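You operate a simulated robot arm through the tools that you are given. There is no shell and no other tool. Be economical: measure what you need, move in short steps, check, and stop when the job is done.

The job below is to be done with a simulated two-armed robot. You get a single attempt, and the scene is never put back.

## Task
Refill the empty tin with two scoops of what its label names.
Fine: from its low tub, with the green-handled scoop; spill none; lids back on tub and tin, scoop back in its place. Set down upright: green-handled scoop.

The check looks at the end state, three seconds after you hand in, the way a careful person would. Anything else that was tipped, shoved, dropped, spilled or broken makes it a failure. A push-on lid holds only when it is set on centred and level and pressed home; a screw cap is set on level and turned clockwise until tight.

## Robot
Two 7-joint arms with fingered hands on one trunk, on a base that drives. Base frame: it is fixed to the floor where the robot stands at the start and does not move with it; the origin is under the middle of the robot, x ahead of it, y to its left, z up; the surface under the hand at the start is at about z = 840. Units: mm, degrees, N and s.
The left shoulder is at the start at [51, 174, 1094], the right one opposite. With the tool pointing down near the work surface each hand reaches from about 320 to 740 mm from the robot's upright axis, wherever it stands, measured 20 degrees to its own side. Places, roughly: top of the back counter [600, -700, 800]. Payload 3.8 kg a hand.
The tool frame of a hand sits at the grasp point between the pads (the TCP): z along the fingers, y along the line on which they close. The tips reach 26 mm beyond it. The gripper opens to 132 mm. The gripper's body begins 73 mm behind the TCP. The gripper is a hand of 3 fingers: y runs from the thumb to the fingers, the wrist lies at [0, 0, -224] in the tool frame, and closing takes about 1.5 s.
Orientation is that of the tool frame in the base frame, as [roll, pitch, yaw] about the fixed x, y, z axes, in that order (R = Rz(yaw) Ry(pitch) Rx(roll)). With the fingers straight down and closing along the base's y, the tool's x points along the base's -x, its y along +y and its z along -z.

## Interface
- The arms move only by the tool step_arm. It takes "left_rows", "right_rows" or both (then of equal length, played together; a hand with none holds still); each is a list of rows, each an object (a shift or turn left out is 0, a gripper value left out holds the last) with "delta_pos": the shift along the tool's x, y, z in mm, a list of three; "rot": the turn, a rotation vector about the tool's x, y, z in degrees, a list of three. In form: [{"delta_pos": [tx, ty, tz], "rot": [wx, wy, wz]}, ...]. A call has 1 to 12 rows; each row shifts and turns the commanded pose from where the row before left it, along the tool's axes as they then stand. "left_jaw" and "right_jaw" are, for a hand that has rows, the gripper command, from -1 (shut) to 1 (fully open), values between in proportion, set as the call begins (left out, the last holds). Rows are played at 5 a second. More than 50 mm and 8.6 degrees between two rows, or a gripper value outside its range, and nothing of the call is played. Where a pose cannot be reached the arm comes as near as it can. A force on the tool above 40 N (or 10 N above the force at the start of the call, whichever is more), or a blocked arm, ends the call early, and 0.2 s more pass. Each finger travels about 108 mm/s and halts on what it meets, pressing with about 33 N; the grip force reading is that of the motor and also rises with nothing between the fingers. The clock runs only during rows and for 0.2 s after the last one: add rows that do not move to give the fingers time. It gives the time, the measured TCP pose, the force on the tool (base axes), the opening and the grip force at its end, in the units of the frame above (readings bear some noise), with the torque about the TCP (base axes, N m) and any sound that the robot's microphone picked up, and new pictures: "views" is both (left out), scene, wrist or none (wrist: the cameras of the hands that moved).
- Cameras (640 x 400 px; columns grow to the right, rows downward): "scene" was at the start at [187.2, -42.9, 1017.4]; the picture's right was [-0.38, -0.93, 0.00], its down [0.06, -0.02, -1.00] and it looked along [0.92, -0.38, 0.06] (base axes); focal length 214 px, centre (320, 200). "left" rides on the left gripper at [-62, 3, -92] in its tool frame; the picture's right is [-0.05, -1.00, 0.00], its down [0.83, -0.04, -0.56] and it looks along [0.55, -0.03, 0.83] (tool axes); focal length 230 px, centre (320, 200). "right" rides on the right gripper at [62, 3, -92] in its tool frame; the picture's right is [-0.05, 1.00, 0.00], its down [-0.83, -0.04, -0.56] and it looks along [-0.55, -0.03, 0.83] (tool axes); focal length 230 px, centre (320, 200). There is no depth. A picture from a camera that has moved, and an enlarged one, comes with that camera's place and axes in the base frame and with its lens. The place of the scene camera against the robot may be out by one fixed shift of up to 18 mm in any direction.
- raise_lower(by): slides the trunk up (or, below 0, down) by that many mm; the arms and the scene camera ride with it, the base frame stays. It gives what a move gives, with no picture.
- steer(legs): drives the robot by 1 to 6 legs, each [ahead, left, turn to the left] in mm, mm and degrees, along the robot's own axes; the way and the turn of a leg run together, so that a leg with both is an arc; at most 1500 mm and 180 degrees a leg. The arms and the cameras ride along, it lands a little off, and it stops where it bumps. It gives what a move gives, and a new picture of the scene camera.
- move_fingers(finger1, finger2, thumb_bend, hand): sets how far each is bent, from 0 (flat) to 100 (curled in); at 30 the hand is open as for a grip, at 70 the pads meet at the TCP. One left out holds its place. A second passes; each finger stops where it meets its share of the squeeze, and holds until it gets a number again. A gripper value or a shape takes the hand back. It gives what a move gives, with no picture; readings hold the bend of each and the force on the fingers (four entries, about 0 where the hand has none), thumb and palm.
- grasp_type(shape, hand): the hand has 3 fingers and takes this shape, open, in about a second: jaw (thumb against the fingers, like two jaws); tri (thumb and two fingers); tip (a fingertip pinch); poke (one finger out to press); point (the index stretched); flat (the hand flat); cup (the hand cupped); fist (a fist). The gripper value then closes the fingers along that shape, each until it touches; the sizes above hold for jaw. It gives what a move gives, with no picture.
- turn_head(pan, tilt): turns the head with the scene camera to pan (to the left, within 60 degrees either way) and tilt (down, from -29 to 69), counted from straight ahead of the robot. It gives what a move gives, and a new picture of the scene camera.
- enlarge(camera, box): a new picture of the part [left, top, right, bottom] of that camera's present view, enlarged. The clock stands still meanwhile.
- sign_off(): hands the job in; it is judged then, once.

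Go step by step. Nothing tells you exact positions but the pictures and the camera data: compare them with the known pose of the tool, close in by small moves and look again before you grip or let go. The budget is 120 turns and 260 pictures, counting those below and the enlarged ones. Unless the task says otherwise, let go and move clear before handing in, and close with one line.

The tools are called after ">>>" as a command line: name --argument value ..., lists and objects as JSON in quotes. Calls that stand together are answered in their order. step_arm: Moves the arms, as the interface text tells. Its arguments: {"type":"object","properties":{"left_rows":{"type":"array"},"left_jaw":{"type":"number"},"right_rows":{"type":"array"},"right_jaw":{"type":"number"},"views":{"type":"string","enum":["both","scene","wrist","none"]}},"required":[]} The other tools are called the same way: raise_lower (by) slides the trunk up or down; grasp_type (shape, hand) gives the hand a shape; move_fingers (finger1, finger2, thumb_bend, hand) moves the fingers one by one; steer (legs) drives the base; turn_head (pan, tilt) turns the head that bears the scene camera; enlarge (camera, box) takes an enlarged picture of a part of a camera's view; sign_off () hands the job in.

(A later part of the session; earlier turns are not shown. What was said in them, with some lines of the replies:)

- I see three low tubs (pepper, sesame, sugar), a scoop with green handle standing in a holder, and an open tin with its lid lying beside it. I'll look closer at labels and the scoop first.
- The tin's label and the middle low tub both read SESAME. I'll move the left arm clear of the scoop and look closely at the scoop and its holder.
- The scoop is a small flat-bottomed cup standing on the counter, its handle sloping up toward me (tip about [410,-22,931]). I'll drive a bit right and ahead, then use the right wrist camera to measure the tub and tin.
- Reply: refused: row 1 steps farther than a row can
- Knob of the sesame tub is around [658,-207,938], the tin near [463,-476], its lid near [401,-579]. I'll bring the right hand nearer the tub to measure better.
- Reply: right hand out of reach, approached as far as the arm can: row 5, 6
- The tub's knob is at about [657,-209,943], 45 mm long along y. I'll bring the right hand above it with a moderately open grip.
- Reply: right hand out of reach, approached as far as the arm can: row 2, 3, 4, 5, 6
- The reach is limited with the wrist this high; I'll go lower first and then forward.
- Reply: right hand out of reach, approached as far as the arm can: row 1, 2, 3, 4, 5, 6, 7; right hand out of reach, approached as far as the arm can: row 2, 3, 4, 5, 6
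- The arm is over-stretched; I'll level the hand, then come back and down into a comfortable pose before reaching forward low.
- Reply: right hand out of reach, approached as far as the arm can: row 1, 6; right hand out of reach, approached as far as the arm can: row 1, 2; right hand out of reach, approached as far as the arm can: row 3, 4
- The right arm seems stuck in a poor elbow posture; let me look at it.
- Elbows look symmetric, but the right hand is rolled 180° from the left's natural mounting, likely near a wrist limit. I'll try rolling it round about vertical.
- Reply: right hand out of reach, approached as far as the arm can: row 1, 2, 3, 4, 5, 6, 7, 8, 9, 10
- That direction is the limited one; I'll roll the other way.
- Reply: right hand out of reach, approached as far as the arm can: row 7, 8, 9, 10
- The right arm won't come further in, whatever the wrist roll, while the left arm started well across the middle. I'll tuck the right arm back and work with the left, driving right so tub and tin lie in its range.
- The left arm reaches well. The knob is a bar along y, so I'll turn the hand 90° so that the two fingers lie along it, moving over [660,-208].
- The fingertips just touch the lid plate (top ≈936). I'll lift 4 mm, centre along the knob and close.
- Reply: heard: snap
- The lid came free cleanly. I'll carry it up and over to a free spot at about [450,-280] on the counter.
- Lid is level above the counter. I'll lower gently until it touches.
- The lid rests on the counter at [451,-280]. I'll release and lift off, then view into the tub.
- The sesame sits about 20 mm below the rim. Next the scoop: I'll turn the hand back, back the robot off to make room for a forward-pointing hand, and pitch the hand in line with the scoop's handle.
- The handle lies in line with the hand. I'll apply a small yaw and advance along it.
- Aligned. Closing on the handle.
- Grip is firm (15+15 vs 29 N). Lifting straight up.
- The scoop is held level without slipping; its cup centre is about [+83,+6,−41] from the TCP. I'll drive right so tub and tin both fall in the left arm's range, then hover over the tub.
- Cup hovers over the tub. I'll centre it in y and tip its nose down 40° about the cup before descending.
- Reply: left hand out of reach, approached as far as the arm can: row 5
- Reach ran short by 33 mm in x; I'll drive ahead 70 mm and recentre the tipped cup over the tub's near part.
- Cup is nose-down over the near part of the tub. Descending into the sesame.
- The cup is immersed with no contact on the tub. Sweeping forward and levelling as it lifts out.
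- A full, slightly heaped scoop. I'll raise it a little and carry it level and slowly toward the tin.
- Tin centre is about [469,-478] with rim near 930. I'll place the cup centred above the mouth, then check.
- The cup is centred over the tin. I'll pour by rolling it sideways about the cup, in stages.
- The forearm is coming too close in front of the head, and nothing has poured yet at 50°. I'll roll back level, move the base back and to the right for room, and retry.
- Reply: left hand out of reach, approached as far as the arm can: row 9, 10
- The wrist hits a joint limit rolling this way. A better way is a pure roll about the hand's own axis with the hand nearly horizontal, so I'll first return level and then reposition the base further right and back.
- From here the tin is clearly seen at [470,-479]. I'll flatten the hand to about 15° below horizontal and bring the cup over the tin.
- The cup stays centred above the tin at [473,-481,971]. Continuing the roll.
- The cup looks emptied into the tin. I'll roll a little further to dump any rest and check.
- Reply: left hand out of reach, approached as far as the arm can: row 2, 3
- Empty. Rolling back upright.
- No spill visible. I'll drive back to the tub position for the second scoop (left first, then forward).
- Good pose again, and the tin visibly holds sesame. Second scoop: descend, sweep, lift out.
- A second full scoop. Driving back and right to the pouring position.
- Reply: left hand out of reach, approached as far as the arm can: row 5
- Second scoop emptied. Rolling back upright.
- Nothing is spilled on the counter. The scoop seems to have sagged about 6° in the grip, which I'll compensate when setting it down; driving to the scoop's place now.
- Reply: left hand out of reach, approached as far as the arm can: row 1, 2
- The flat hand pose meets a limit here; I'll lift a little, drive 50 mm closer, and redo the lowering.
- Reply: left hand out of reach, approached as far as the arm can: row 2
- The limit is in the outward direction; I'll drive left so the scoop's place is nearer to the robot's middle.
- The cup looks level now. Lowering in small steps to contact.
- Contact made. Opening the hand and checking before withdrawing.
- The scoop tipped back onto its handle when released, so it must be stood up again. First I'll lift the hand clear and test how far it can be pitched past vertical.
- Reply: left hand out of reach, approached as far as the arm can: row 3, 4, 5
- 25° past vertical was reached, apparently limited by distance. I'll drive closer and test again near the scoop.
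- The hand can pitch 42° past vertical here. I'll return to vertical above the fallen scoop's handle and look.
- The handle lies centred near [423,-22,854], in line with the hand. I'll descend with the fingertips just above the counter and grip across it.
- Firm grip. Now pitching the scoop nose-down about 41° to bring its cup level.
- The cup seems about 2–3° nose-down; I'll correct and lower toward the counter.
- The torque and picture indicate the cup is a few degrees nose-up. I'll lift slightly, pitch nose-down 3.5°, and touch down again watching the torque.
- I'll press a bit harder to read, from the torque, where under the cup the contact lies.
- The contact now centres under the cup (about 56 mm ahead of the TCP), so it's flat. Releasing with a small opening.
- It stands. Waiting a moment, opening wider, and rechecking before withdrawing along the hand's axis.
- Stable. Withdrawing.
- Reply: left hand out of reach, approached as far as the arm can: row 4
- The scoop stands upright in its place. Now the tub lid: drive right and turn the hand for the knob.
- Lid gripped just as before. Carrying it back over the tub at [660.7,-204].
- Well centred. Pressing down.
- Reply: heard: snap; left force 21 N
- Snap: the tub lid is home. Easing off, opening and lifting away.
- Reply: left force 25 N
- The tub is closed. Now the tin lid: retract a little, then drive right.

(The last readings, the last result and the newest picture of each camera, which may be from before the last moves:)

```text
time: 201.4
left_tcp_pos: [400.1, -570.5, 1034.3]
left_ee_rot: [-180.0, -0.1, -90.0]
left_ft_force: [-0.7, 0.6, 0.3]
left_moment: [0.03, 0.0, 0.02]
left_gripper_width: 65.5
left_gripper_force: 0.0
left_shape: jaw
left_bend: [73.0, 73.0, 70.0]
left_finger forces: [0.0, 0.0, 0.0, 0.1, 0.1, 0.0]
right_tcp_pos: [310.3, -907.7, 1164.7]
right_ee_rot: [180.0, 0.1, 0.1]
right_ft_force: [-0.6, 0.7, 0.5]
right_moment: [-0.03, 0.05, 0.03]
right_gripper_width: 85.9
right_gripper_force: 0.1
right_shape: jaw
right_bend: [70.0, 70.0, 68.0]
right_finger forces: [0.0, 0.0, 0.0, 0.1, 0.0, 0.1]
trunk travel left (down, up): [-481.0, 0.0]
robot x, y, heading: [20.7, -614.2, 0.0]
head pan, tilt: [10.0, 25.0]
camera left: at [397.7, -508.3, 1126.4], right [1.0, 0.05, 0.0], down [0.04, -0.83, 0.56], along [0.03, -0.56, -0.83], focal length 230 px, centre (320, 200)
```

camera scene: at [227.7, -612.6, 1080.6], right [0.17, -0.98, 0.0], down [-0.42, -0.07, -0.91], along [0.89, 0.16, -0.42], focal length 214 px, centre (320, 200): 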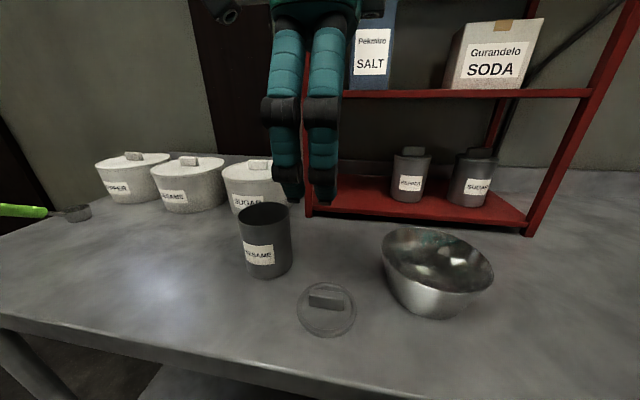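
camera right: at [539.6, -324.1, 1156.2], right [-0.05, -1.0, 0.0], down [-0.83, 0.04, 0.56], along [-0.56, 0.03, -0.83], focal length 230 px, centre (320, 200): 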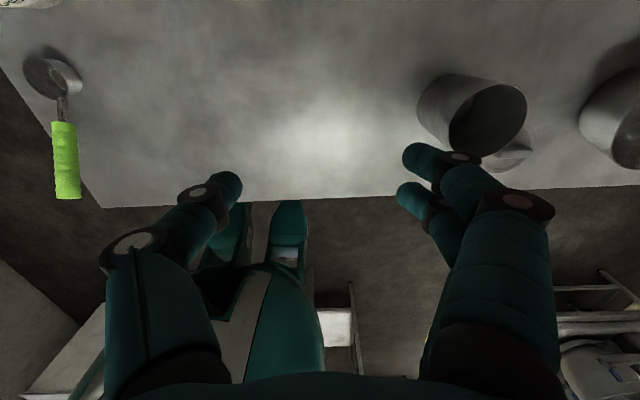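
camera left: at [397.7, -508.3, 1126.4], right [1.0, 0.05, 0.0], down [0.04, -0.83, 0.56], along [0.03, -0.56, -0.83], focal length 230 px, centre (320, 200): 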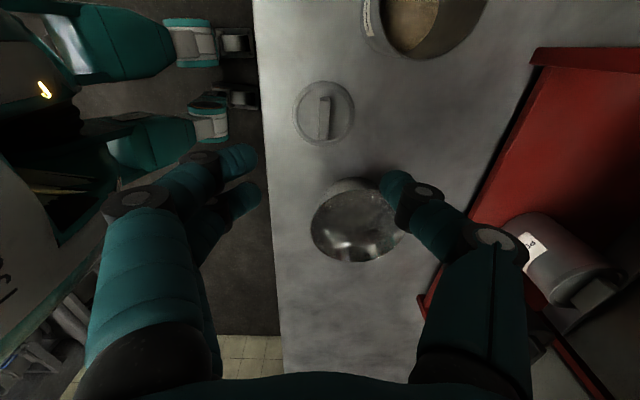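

The tin lid's knob is near [407,-575]. Descending over it.

>>> step_arm --left_rows '[{"delta_pos": [4.5, -7, 35]}, {"delta_pos": [0, 0, 40]}, {"delta_pos": [0, 0, 40]}, {"delta_pos": [0, 0, 15]}, {}]' --views "wrist"

>>> enlarge --camera "left" --box '[230, 80, 410, 240]'

```text
time: 202.6
left_tcp_pos: [407.8, -575.6, 904.3]
left_ee_rot: [180.0, -0.1, -90.1]
left_ft_force: [-0.4, 0.6, 0.0]
left_moment: [-0.02, -0.01, 0.0]
left_gripper_width: 65.6
left_gripper_force: 0.0
left_shape: jaw
left_bend: [73.0, 73.0, 70.0]
left_finger forces: [0.1, 0.0, 0.0, 0.1, 0.0, 0.1]
right_tcp_pos: [310.3, -906.8, 1165.1]
right_ee_rot: [-180.0, 0.1, 0.1]
right_ft_force: [1.2, -0.2, -0.1]
right_moment: [0.01, 0.02, 0.0]
right_gripper_width: 85.8
right_gripper_force: 0.0
right_shape: jaw
right_bend: [70.0, 70.0, 68.0]
right_finger forces: [0.0, 0.0, 0.0, 0.0, 0.0, 0.1]
trunk travel left (down, up): [-481.0, 0.0]
robot x, y, heading: [18.1, -621.1, 0.2]
head pan, tilt: [10.0, 25.0]
camera left: at [404.5, -513.3, 995.8], right [1.0, 0.05, 0.0], down [0.04, -0.83, 0.56], along [0.03, -0.56, -0.83], focal length 230 px, centre (320, 200)
```

left: 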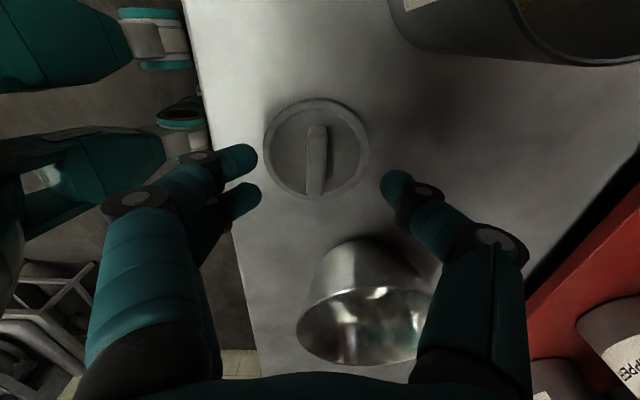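

```text
2.50 times, centred on (320, 160) of left
camera zoom: at [404.5, -513.3, 995.8], right [1.0, 0.05, 0.0], down [0.04, -0.83, 0.56], along [0.03, -0.56, -0.83], focal length 575 px, centre (320, 300)
```

zoom: 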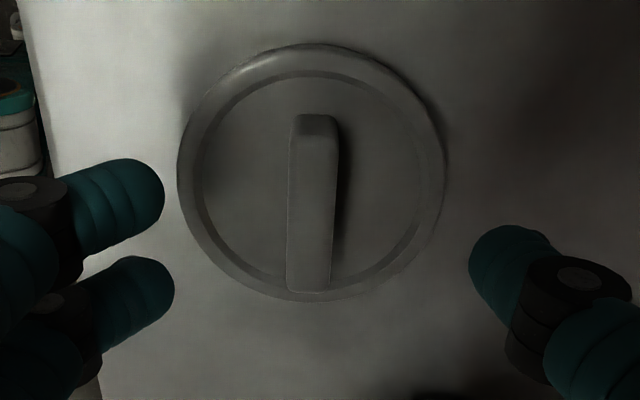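

>>> step_arm --left_rows '[{"delta_pos": [-2.6, 2.2, 10]}, {"delta_pos": [0, 0, 8]}, {"delta_pos": [0, 0, 4]}, {"delta_pos": [0, 0, 3]}, {"delta_pos": [0, 0, 2]}, {}]' --left_jaw -0.2 --views "none"

>>> enlarge --camera "scene" --box '[240, 220, 400, 340]'

```text
time: 204.0
left_tcp_pos: [405.4, -572.0, 877.2]
left_ee_rot: [-180.0, -0.2, -90.0]
left_ft_force: [-0.8, 0.3, 0.8]
left_moment: [-0.01, 0.01, 0.0]
left_gripper_width: 53.6
left_gripper_force: 0.2
left_shape: jaw
left_bend: [73.0, 73.0, 70.0]
left_finger forces: [0.0, 0.1, 0.1, 0.1, 0.0, 0.0]
right_tcp_pos: [311.4, -908.5, 1163.7]
right_ee_rot: [180.0, 0.1, 0.0]
right_ft_force: [0.4, -0.2, 0.9]
right_moment: [-0.01, 0.03, -0.01]
right_gripper_width: 86.1
right_gripper_force: 0.1
right_shape: jaw
right_bend: [70.0, 70.0, 68.0]
right_finger forces: [0.1, 0.0, 0.0, 0.0, 0.0, 0.1]
trunk travel left (down, up): [-481.0, 0.0]
robot x, y, heading: [22.0, -617.8, 0.4]
head pan, tilt: [10.0, 25.0]
```

```text
3.33 times, centred on (320, 280) of scene
camera zoom: at [227.7, -612.6, 1080.6], right [0.17, -0.98, 0.0], down [-0.42, -0.07, -0.91], along [0.89, 0.16, -0.42], focal length 715 px, centre (320, -67)
```

zoom: 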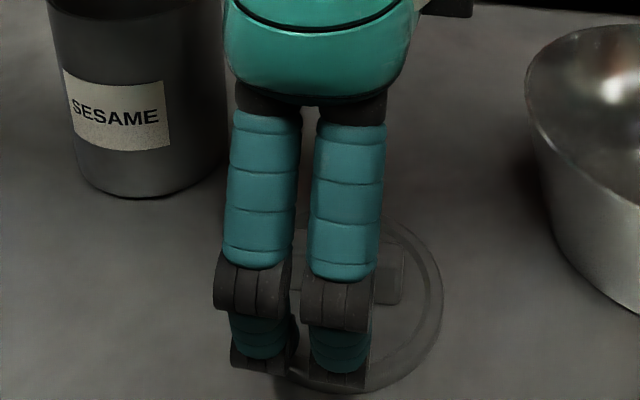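

Fingers straddle the knob just above the lid. Closing and lifting.

>>> step_arm --left_rows '[{}, {}, {}, {}, {}, {}, {}]' --left_jaw -1 --views "none"

>>> step_arm --left_rows '[{"delta_pos": [0, 0, -15]}, {"delta_pos": [0, 0, -35]}, {"delta_pos": [0, 0, -35]}, {"delta_pos": [0, 0, -35]}, {}]' --views "both"

>>> enlarge --camera "left" --box '[230, 80, 410, 240]'

```text
time: 205.6
left_tcp_pos: [405.8, -574.0, 878.1]
left_ee_rot: [180.0, -0.1, -89.9]
left_ft_force: [-0.6, -0.4, 0.7]
left_moment: [-0.02, -0.03, 0.01]
left_gripper_width: 6.6
left_gripper_force: 33.1
left_shape: jaw
left_bend: [71.0, 71.0, 70.0]
left_finger forces: [14.6, 14.9, 0.0, 0.1, 29.6, 0.0]
right_tcp_pos: [312.3, -907.7, 1165.3]
right_ee_rot: [-180.0, 0.1, 0.0]
right_ft_force: [-0.9, 0.0, 0.0]
right_moment: [-0.03, 0.01, -0.03]
right_gripper_width: 86.1
right_gripper_force: 0.2
right_shape: jaw
right_bend: [70.0, 70.0, 68.0]
right_finger forces: [0.1, 0.0, 0.0, 0.1, 0.1, 0.1]
trunk travel left (down, up): [-481.0, 0.0]
robot x, y, heading: [24.3, -620.5, 0.0]
head pan, tilt: [10.0, 25.0]
```

```text
time: 206.8
left_tcp_pos: [404.7, -571.7, 998.0]
left_ee_rot: [179.8, -0.1, -90.1]
left_ft_force: [-0.6, -0.1, 0.5]
left_moment: [-0.02, 0.02, -0.03]
left_gripper_width: 6.7
left_gripper_force: 33.0
left_shape: jaw
left_bend: [71.0, 71.0, 70.0]
left_finger forces: [14.7, 14.9, 0.1, 0.1, 29.6, 0.0]
right_tcp_pos: [312.1, -908.5, 1164.1]
right_ee_rot: [-180.0, 0.1, 0.0]
right_ft_force: [0.2, -0.3, 0.4]
right_moment: [-0.04, 0.01, 0.01]
right_gripper_width: 85.9
right_gripper_force: 0.2
right_shape: jaw
right_bend: [70.0, 70.0, 68.0]
right_finger forces: [0.0, 0.1, 0.0, 0.0, 0.0, 0.1]
trunk travel left (down, up): [-481.0, 0.0]
robot x, y, heading: [20.4, -618.1, -0.1]
head pan, tilt: [10.0, 25.0]
camera scene: at [227.8, -612.5, 1080.5], right [0.17, -0.98, 0.0], down [-0.42, -0.07, -0.91], along [0.89, 0.16, -0.42], focal length 214 px, centre (320, 200)
camera left: at [402.1, -510.0, 1089.8], right [1.0, 0.05, 0.0], down [0.04, -0.83, 0.56], along [0.03, -0.56, -0.83], focal length 230 px, centre (320, 200)
```

scene: 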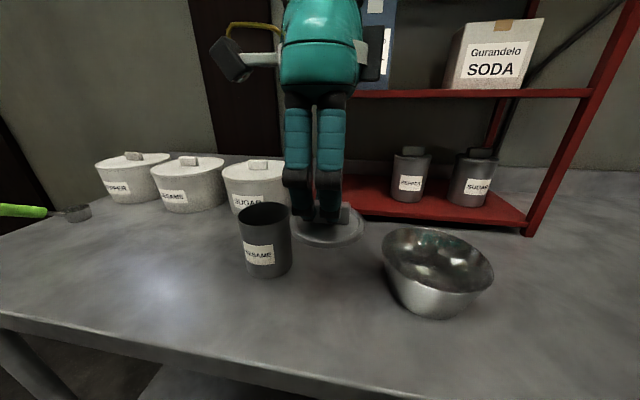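
left: 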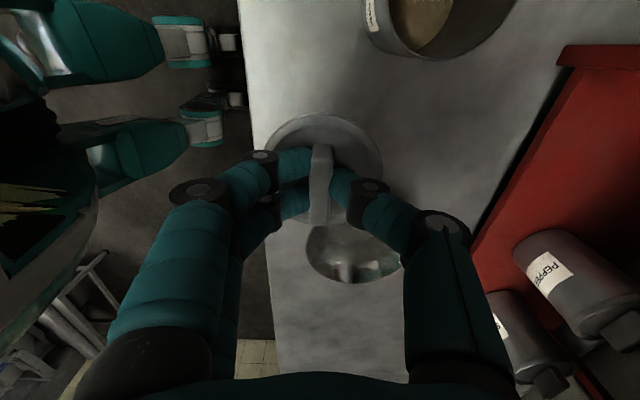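

```text
2.50 times, centred on (320, 160) of left
camera zoom: at [402.1, -510.0, 1089.8], right [1.0, 0.05, 0.0], down [0.04, -0.83, 0.56], along [0.03, -0.56, -0.83], focal length 575 px, centre (320, 300)
```

zoom: 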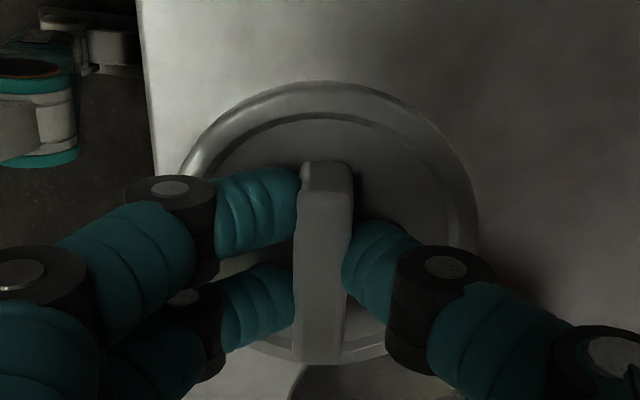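

The lid is held centred by its knob. Moving it above the tin.

>>> step_arm --left_rows '[{"delta_pos": [-30.7, -21.6, -4]}, {"delta_pos": [-30.7, -21.6, -4]}, {"delta_pos": [-30.7, -21.6, 0]}, {}]' --views "both"

>>> enlarge --camera "scene" --box '[190, 160, 340, 285]'

```text
time: 207.8
left_tcp_pos: [470.5, -481.7, 1004.8]
left_ee_rot: [-179.8, -0.1, -89.9]
left_ft_force: [0.3, -0.7, -0.1]
left_moment: [-0.02, 0.02, -0.01]
left_gripper_width: 6.4
left_gripper_force: 32.8
left_shape: jaw
left_bend: [71.0, 71.0, 70.0]
left_finger forces: [14.6, 14.9, 0.1, 0.1, 29.6, 0.0]
right_tcp_pos: [310.7, -909.1, 1165.4]
right_ee_rot: [179.9, 0.1, 0.0]
right_ft_force: [-0.1, 0.3, -1.0]
right_moment: [0.0, 0.01, -0.03]
right_gripper_width: 85.9
right_gripper_force: 0.1
right_shape: jaw
right_bend: [70.0, 70.0, 68.0]
right_finger forces: [0.0, 0.1, 0.0, 0.0, 0.0, 0.0]
trunk travel left (down, up): [-481.0, 0.0]
robot x, y, heading: [21.5, -618.1, -0.0]
head pan, tilt: [10.0, 25.0]
camera scene: at [227.6, -612.9, 1080.7], right [0.17, -0.98, 0.0], down [-0.42, -0.07, -0.91], along [0.89, 0.16, -0.42], focal length 214 px, centre (320, 200)
camera left: at [467.2, -418.6, 1096.6], right [1.0, 0.05, 0.0], down [0.04, -0.83, 0.56], along [0.03, -0.56, -0.83], focal length 230 px, centre (320, 200)
```

scene: 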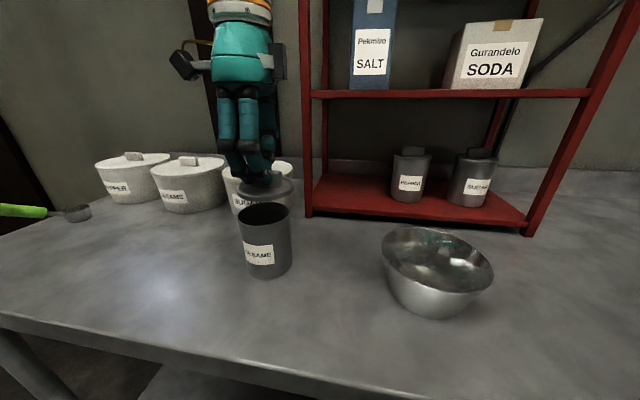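
left: 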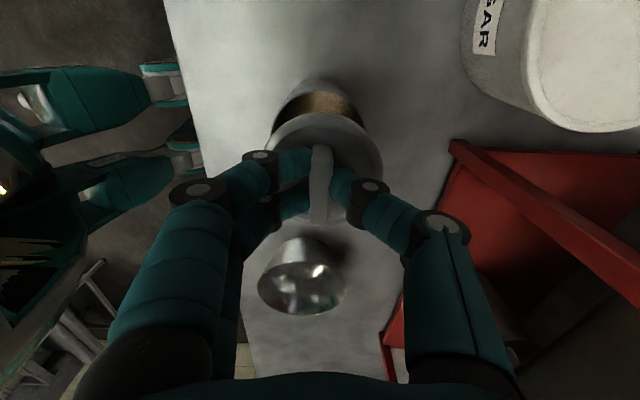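

```text
3.20 times, centred on (265, 222) of scene
camera zoom: at [227.6, -612.9, 1080.7], right [0.17, -0.98, 0.0], down [-0.42, -0.07, -0.91], along [0.89, 0.16, -0.42], focal length 686 px, centre (496, 128)
```

zoom: 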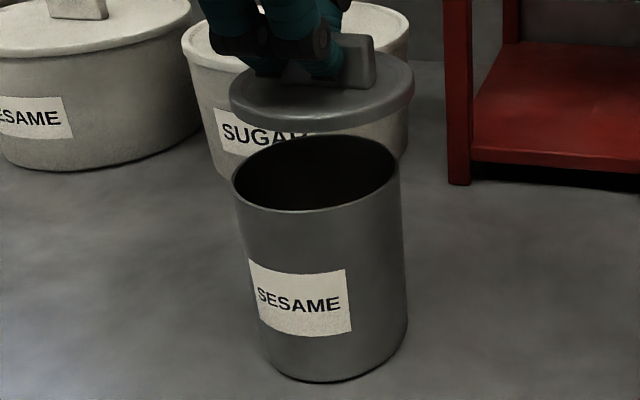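

Comparing views, the lid needs about +5.5 mm in y. I'll shift and check more closely.

>>> step_arm --left_rows '[{"delta_pos": [-5.5, 0, 12]}, {"delta_pos": [0, 0, 10]}, {}]' --views "none"

>>> enlarge --camera "left" --box '[240, 70, 400, 240]'

>>> enlarge --camera "scene" --box '[210, 165, 320, 255]'

```text
time: 208.6
left_tcp_pos: [470.8, -474.8, 982.7]
left_ee_rot: [179.9, 0.0, -90.0]
left_ft_force: [0.7, 0.5, -0.5]
left_moment: [-0.03, -0.02, 0.01]
left_gripper_width: 6.5
left_gripper_force: 32.6
left_shape: jaw
left_bend: [71.0, 71.0, 70.0]
left_finger forces: [14.7, 14.8, 0.0, 0.1, 29.6, 0.0]
right_tcp_pos: [311.7, -908.0, 1165.5]
right_ee_rot: [179.9, 0.1, 0.0]
right_ft_force: [-0.5, 0.7, 0.2]
right_moment: [0.0, -0.02, 0.03]
right_gripper_width: 85.9
right_gripper_force: 0.1
right_shape: jaw
right_bend: [70.0, 70.0, 68.0]
right_finger forces: [0.0, 0.0, 0.0, 0.1, 0.1, 0.0]
trunk travel left (down, up): [-481.0, 0.0]
robot x, y, heading: [22.3, -619.1, -0.0]
head pan, tilt: [10.0, 25.0]
```

```text
2.35 times, centred on (320, 155) of left
camera zoom: at [467.1, -413.0, 1075.1], right [1.0, 0.05, 0.0], down [0.04, -0.83, 0.56], along [0.03, -0.56, -0.83], focal length 541 px, centre (320, 306)
```

zoom: 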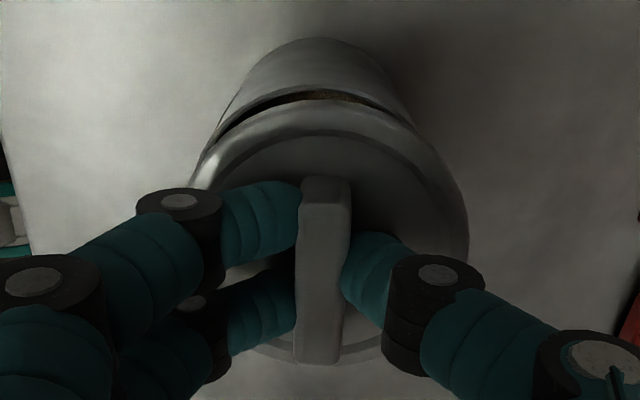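

```text
4.44 times, centred on (265, 210) of scene
camera zoom: at [227.6, -612.6, 1080.7], right [0.17, -0.98, 0.0], down [-0.42, -0.07, -0.91], along [0.89, 0.16, -0.42], focal length 953 px, centre (564, 156)
```

zoom: 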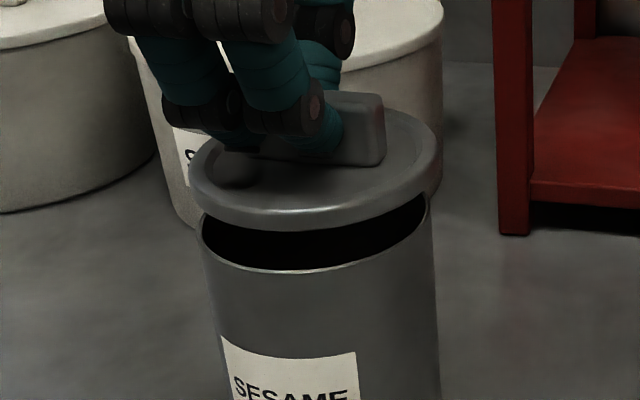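

>>> step_arm --left_rows '[{"delta_pos": [-1.5, 1, 4]}, {"delta_pos": [0, 0, 4]}, {"delta_pos": [0, 0, 3]}, {"delta_pos": [0, 0, 2]}, {}]' --views "none"

>>> enlarge --camera "scene" --box '[210, 165, 320, 255]'

>>> enlarge --camera "left" --box '[260, 70, 400, 170]'

```text
time: 209.8
left_tcp_pos: [468.8, -473.8, 969.4]
left_ee_rot: [-179.9, -0.2, -90.0]
left_ft_force: [-0.4, 0.1, 0.3]
left_moment: [0.03, 0.02, 0.03]
left_gripper_width: 6.6
left_gripper_force: 33.1
left_shape: jaw
left_bend: [71.0, 71.0, 70.0]
left_finger forces: [14.6, 14.9, 0.1, 0.0, 29.6, 0.0]
right_tcp_pos: [311.9, -908.1, 1164.8]
right_ee_rot: [180.0, 0.1, 0.0]
right_ft_force: [0.3, -0.1, -0.3]
right_moment: [-0.02, 0.01, 0.0]
right_gripper_width: 86.2
right_gripper_force: 0.1
right_shape: jaw
right_bend: [70.0, 70.0, 68.0]
right_finger forces: [0.1, 0.1, 0.0, 0.1, 0.1, 0.0]
trunk travel left (down, up): [-481.0, 0.0]
robot x, y, heading: [24.3, -621.4, 0.3]
head pan, tilt: [10.0, 25.0]
```

```text
4.44 times, centred on (265, 210) of scene
camera zoom: at [227.7, -612.6, 1080.6], right [0.17, -0.98, 0.0], down [-0.42, -0.07, -0.91], along [0.89, 0.16, -0.42], focal length 953 px, centre (564, 156)
```

zoom: 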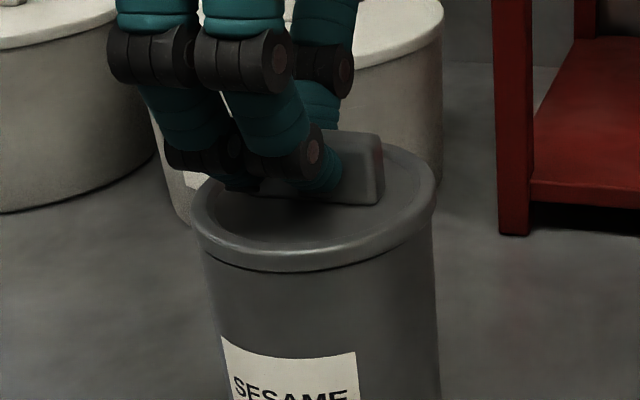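

```text
4.00 times, centred on (330, 120) of left
camera zoom: at [466.3, -411.6, 1062.3], right [1.0, 0.05, 0.0], down [0.04, -0.83, 0.56], along [0.03, -0.56, -0.83], focal length 920 px, centre (280, 520)
```

zoom: 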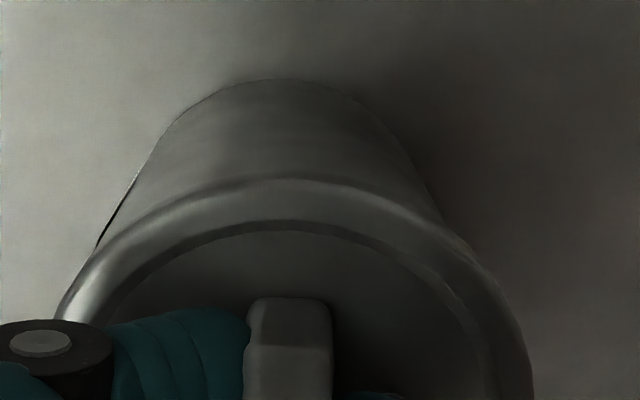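

Aligned. Pressing the tin lid home.

>>> step_arm --left_rows '[{"delta_pos": [0, 0.5, 2]}, {"delta_pos": [0, 0, 2]}, {"delta_pos": [0, 0, 2]}, {"delta_pos": [0, 0, 1.5]}, {}]' --views "none"

>>> enlarge --camera "scene" --box '[210, 165, 320, 255]'

```text
time: 211.0
left_tcp_pos: [469.1, -473.5, 967.2]
left_ee_rot: [-179.4, -0.3, -90.0]
left_ft_force: [0.5, 4.6, 34.6]
left_moment: [0.08, 0.03, 0.0]
left_gripper_width: 8.4
left_gripper_force: 33.0
left_shape: jaw
left_bend: [72.0, 72.0, 71.0]
left_finger forces: [20.0, 20.6, 0.1, 0.0, 40.4, 0.0]
right_tcp_pos: [310.2, -907.3, 1166.2]
right_ee_rot: [-180.0, 0.0, 0.0]
right_ft_force: [-0.2, -0.2, 0.2]
right_moment: [-0.01, 0.0, 0.0]
right_gripper_width: 86.1
right_gripper_force: 0.1
right_shape: jaw
right_bend: [70.0, 70.0, 68.0]
right_finger forces: [0.0, 0.1, 0.1, 0.0, 0.0, 0.1]
trunk travel left (down, up): [-481.0, 0.0]
robot x, y, heading: [21.9, -616.2, 0.3]
head pan, tilt: [10.0, 25.0]
heard: snap
```

```text
4.44 times, centred on (265, 210) of scene
camera zoom: at [226.0, -612.6, 1081.5], right [0.17, -0.98, 0.0], down [-0.41, -0.07, -0.91], along [0.89, 0.16, -0.42], focal length 953 px, centre (564, 156)
```

zoom: 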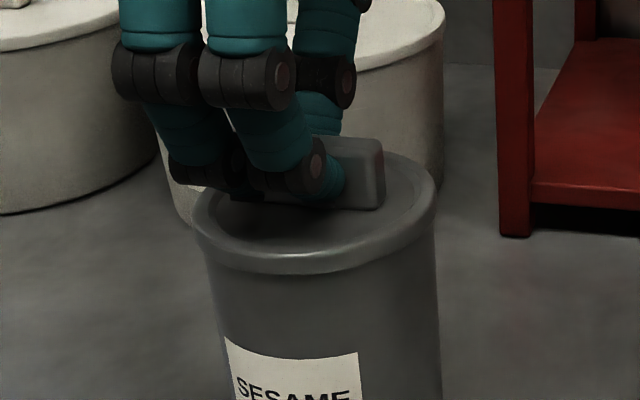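

Snap: tin lid on. Releasing and withdrawing.

>>> step_arm --left_rows '[{"delta_pos": [0, 0, -2]}, {}]' --views "none"

>>> step_arm --left_rows '[{}, {}, {}, {}]' --left_jaw -0.1 --views "none"

>>> step_arm --left_rows '[{"delta_pos": [0, 0, -10]}, {"delta_pos": [0, 0, -30]}, {"delta_pos": [0, 0, -35]}, {"delta_pos": [0, 0, -35]}, {"delta_pos": [0, 40, -10]}, {"delta_pos": [0, 40, 0]}, {}]' --views "scene"

>>> enlarge --camera "scene" --box '[200, 170, 340, 290]'

```text
time: 211.6
left_tcp_pos: [468.1, -473.5, 967.6]
left_ee_rot: [-179.7, -0.1, -89.9]
left_ft_force: [1.6, 6.3, 29.7]
left_moment: [0.11, -0.02, -0.03]
left_gripper_width: 8.3
left_gripper_force: 32.8
left_shape: jaw
left_bend: [72.0, 72.0, 71.0]
left_finger forces: [19.2, 19.7, 0.1, 0.0, 40.3, 0.0]
right_tcp_pos: [309.6, -907.4, 1165.3]
right_ee_rot: [-180.0, 0.1, 0.0]
right_ft_force: [0.1, 0.3, 0.1]
right_moment: [-0.01, 0.06, 0.0]
right_gripper_width: 85.8
right_gripper_force: 0.0
right_shape: jaw
right_bend: [70.0, 70.0, 68.0]
right_finger forces: [0.0, 0.0, 0.0, 0.1, 0.1, 0.0]
trunk travel left (down, up): [-481.0, 0.0]
robot x, y, heading: [21.8, -617.9, 0.2]
head pan, tilt: [10.0, 25.0]
```

```text
time: 212.6
left_tcp_pos: [468.2, -476.2, 964.9]
left_ee_rot: [-180.0, -0.1, -90.0]
left_ft_force: [-0.2, -2.2, 14.2]
left_moment: [0.02, 0.03, 0.01]
left_gripper_width: 52.0
left_gripper_force: 0.1
left_shape: jaw
left_bend: [75.0, 75.0, 72.0]
left_finger forces: [4.3, 4.2, 0.0, 0.1, 5.4, 0.0]
right_tcp_pos: [310.3, -907.3, 1164.3]
right_ee_rot: [-179.8, 0.2, -0.1]
right_ft_force: [0.6, -0.1, 0.2]
right_moment: [-0.01, 0.01, 0.01]
right_gripper_width: 85.9
right_gripper_force: 0.0
right_shape: jaw
right_bend: [70.0, 70.0, 68.0]
right_finger forces: [0.0, 0.0, 0.1, 0.1, 0.0, 0.0]
trunk travel left (down, up): [-481.0, 0.0]
robot x, y, heading: [23.7, -618.2, -0.1]
head pan, tilt: [10.0, 25.0]
```

```text
time: 214.2
left_tcp_pos: [389.4, -473.6, 1084.5]
left_ee_rot: [179.8, -0.2, -90.0]
left_ft_force: [0.0, 1.1, 0.0]
left_moment: [-0.01, 0.05, -0.01]
left_gripper_width: 59.0
left_gripper_force: 0.1
left_shape: jaw
left_bend: [73.0, 73.0, 70.0]
left_finger forces: [0.0, 0.1, 0.1, 0.0, 0.1, 0.1]
right_tcp_pos: [312.2, -908.4, 1164.3]
right_ee_rot: [179.9, 0.1, 0.0]
right_ft_force: [0.3, -0.5, -0.4]
right_moment: [0.02, 0.0, -0.04]
right_gripper_width: 86.1
right_gripper_force: 0.1
right_shape: jaw
right_bend: [70.0, 70.0, 68.0]
right_finger forces: [0.0, 0.0, 0.0, 0.1, 0.0, 0.1]
trunk travel left (down, up): [-481.0, 0.0]
robot x, y, heading: [21.4, -620.4, 0.1]
head pan, tilt: [10.0, 25.0]
camera scene: at [228.0, -612.7, 1080.5], right [0.17, -0.98, 0.0], down [-0.42, -0.07, -0.91], along [0.89, 0.16, -0.42], focal length 214 px, centre (320, 200)
```

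scene: 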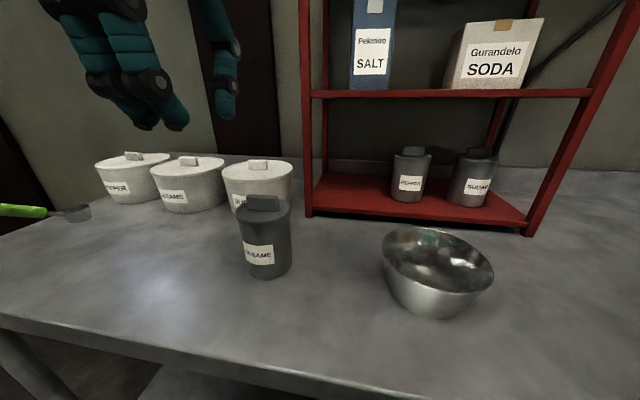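

```text
3.33 times, centred on (270, 230) of scene
camera zoom: at [228.0, -612.7, 1080.5], right [0.17, -0.98, 0.0], down [-0.42, -0.07, -0.91], along [0.89, 0.16, -0.42], focal length 715 px, centre (487, 100)
```

zoom: 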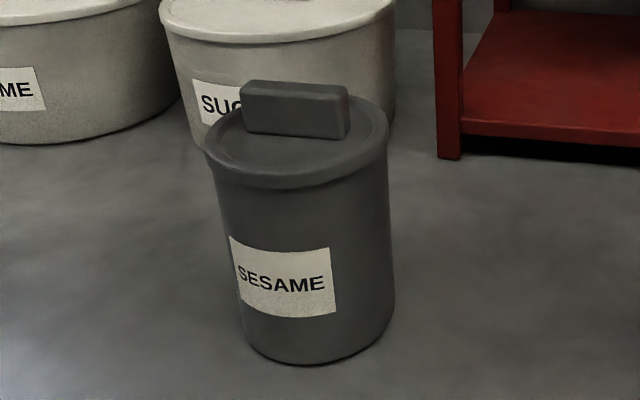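

The tin (two scoops) and the tub are both lidded, the scoop stands upright in its place, nothing is spilled, and both hands are clear, so I'm handing in.

>>> sign_off

```text
The job is handed in.
```

I put two full scoops of sesame from its low tub into the tin, using the green-handled scoop. Both lids are pressed on (each one snapped), and I saw no spill. The scoop tipped onto its handle on my first try at putting it back. I set it upright again within a few millimetres of where it started.
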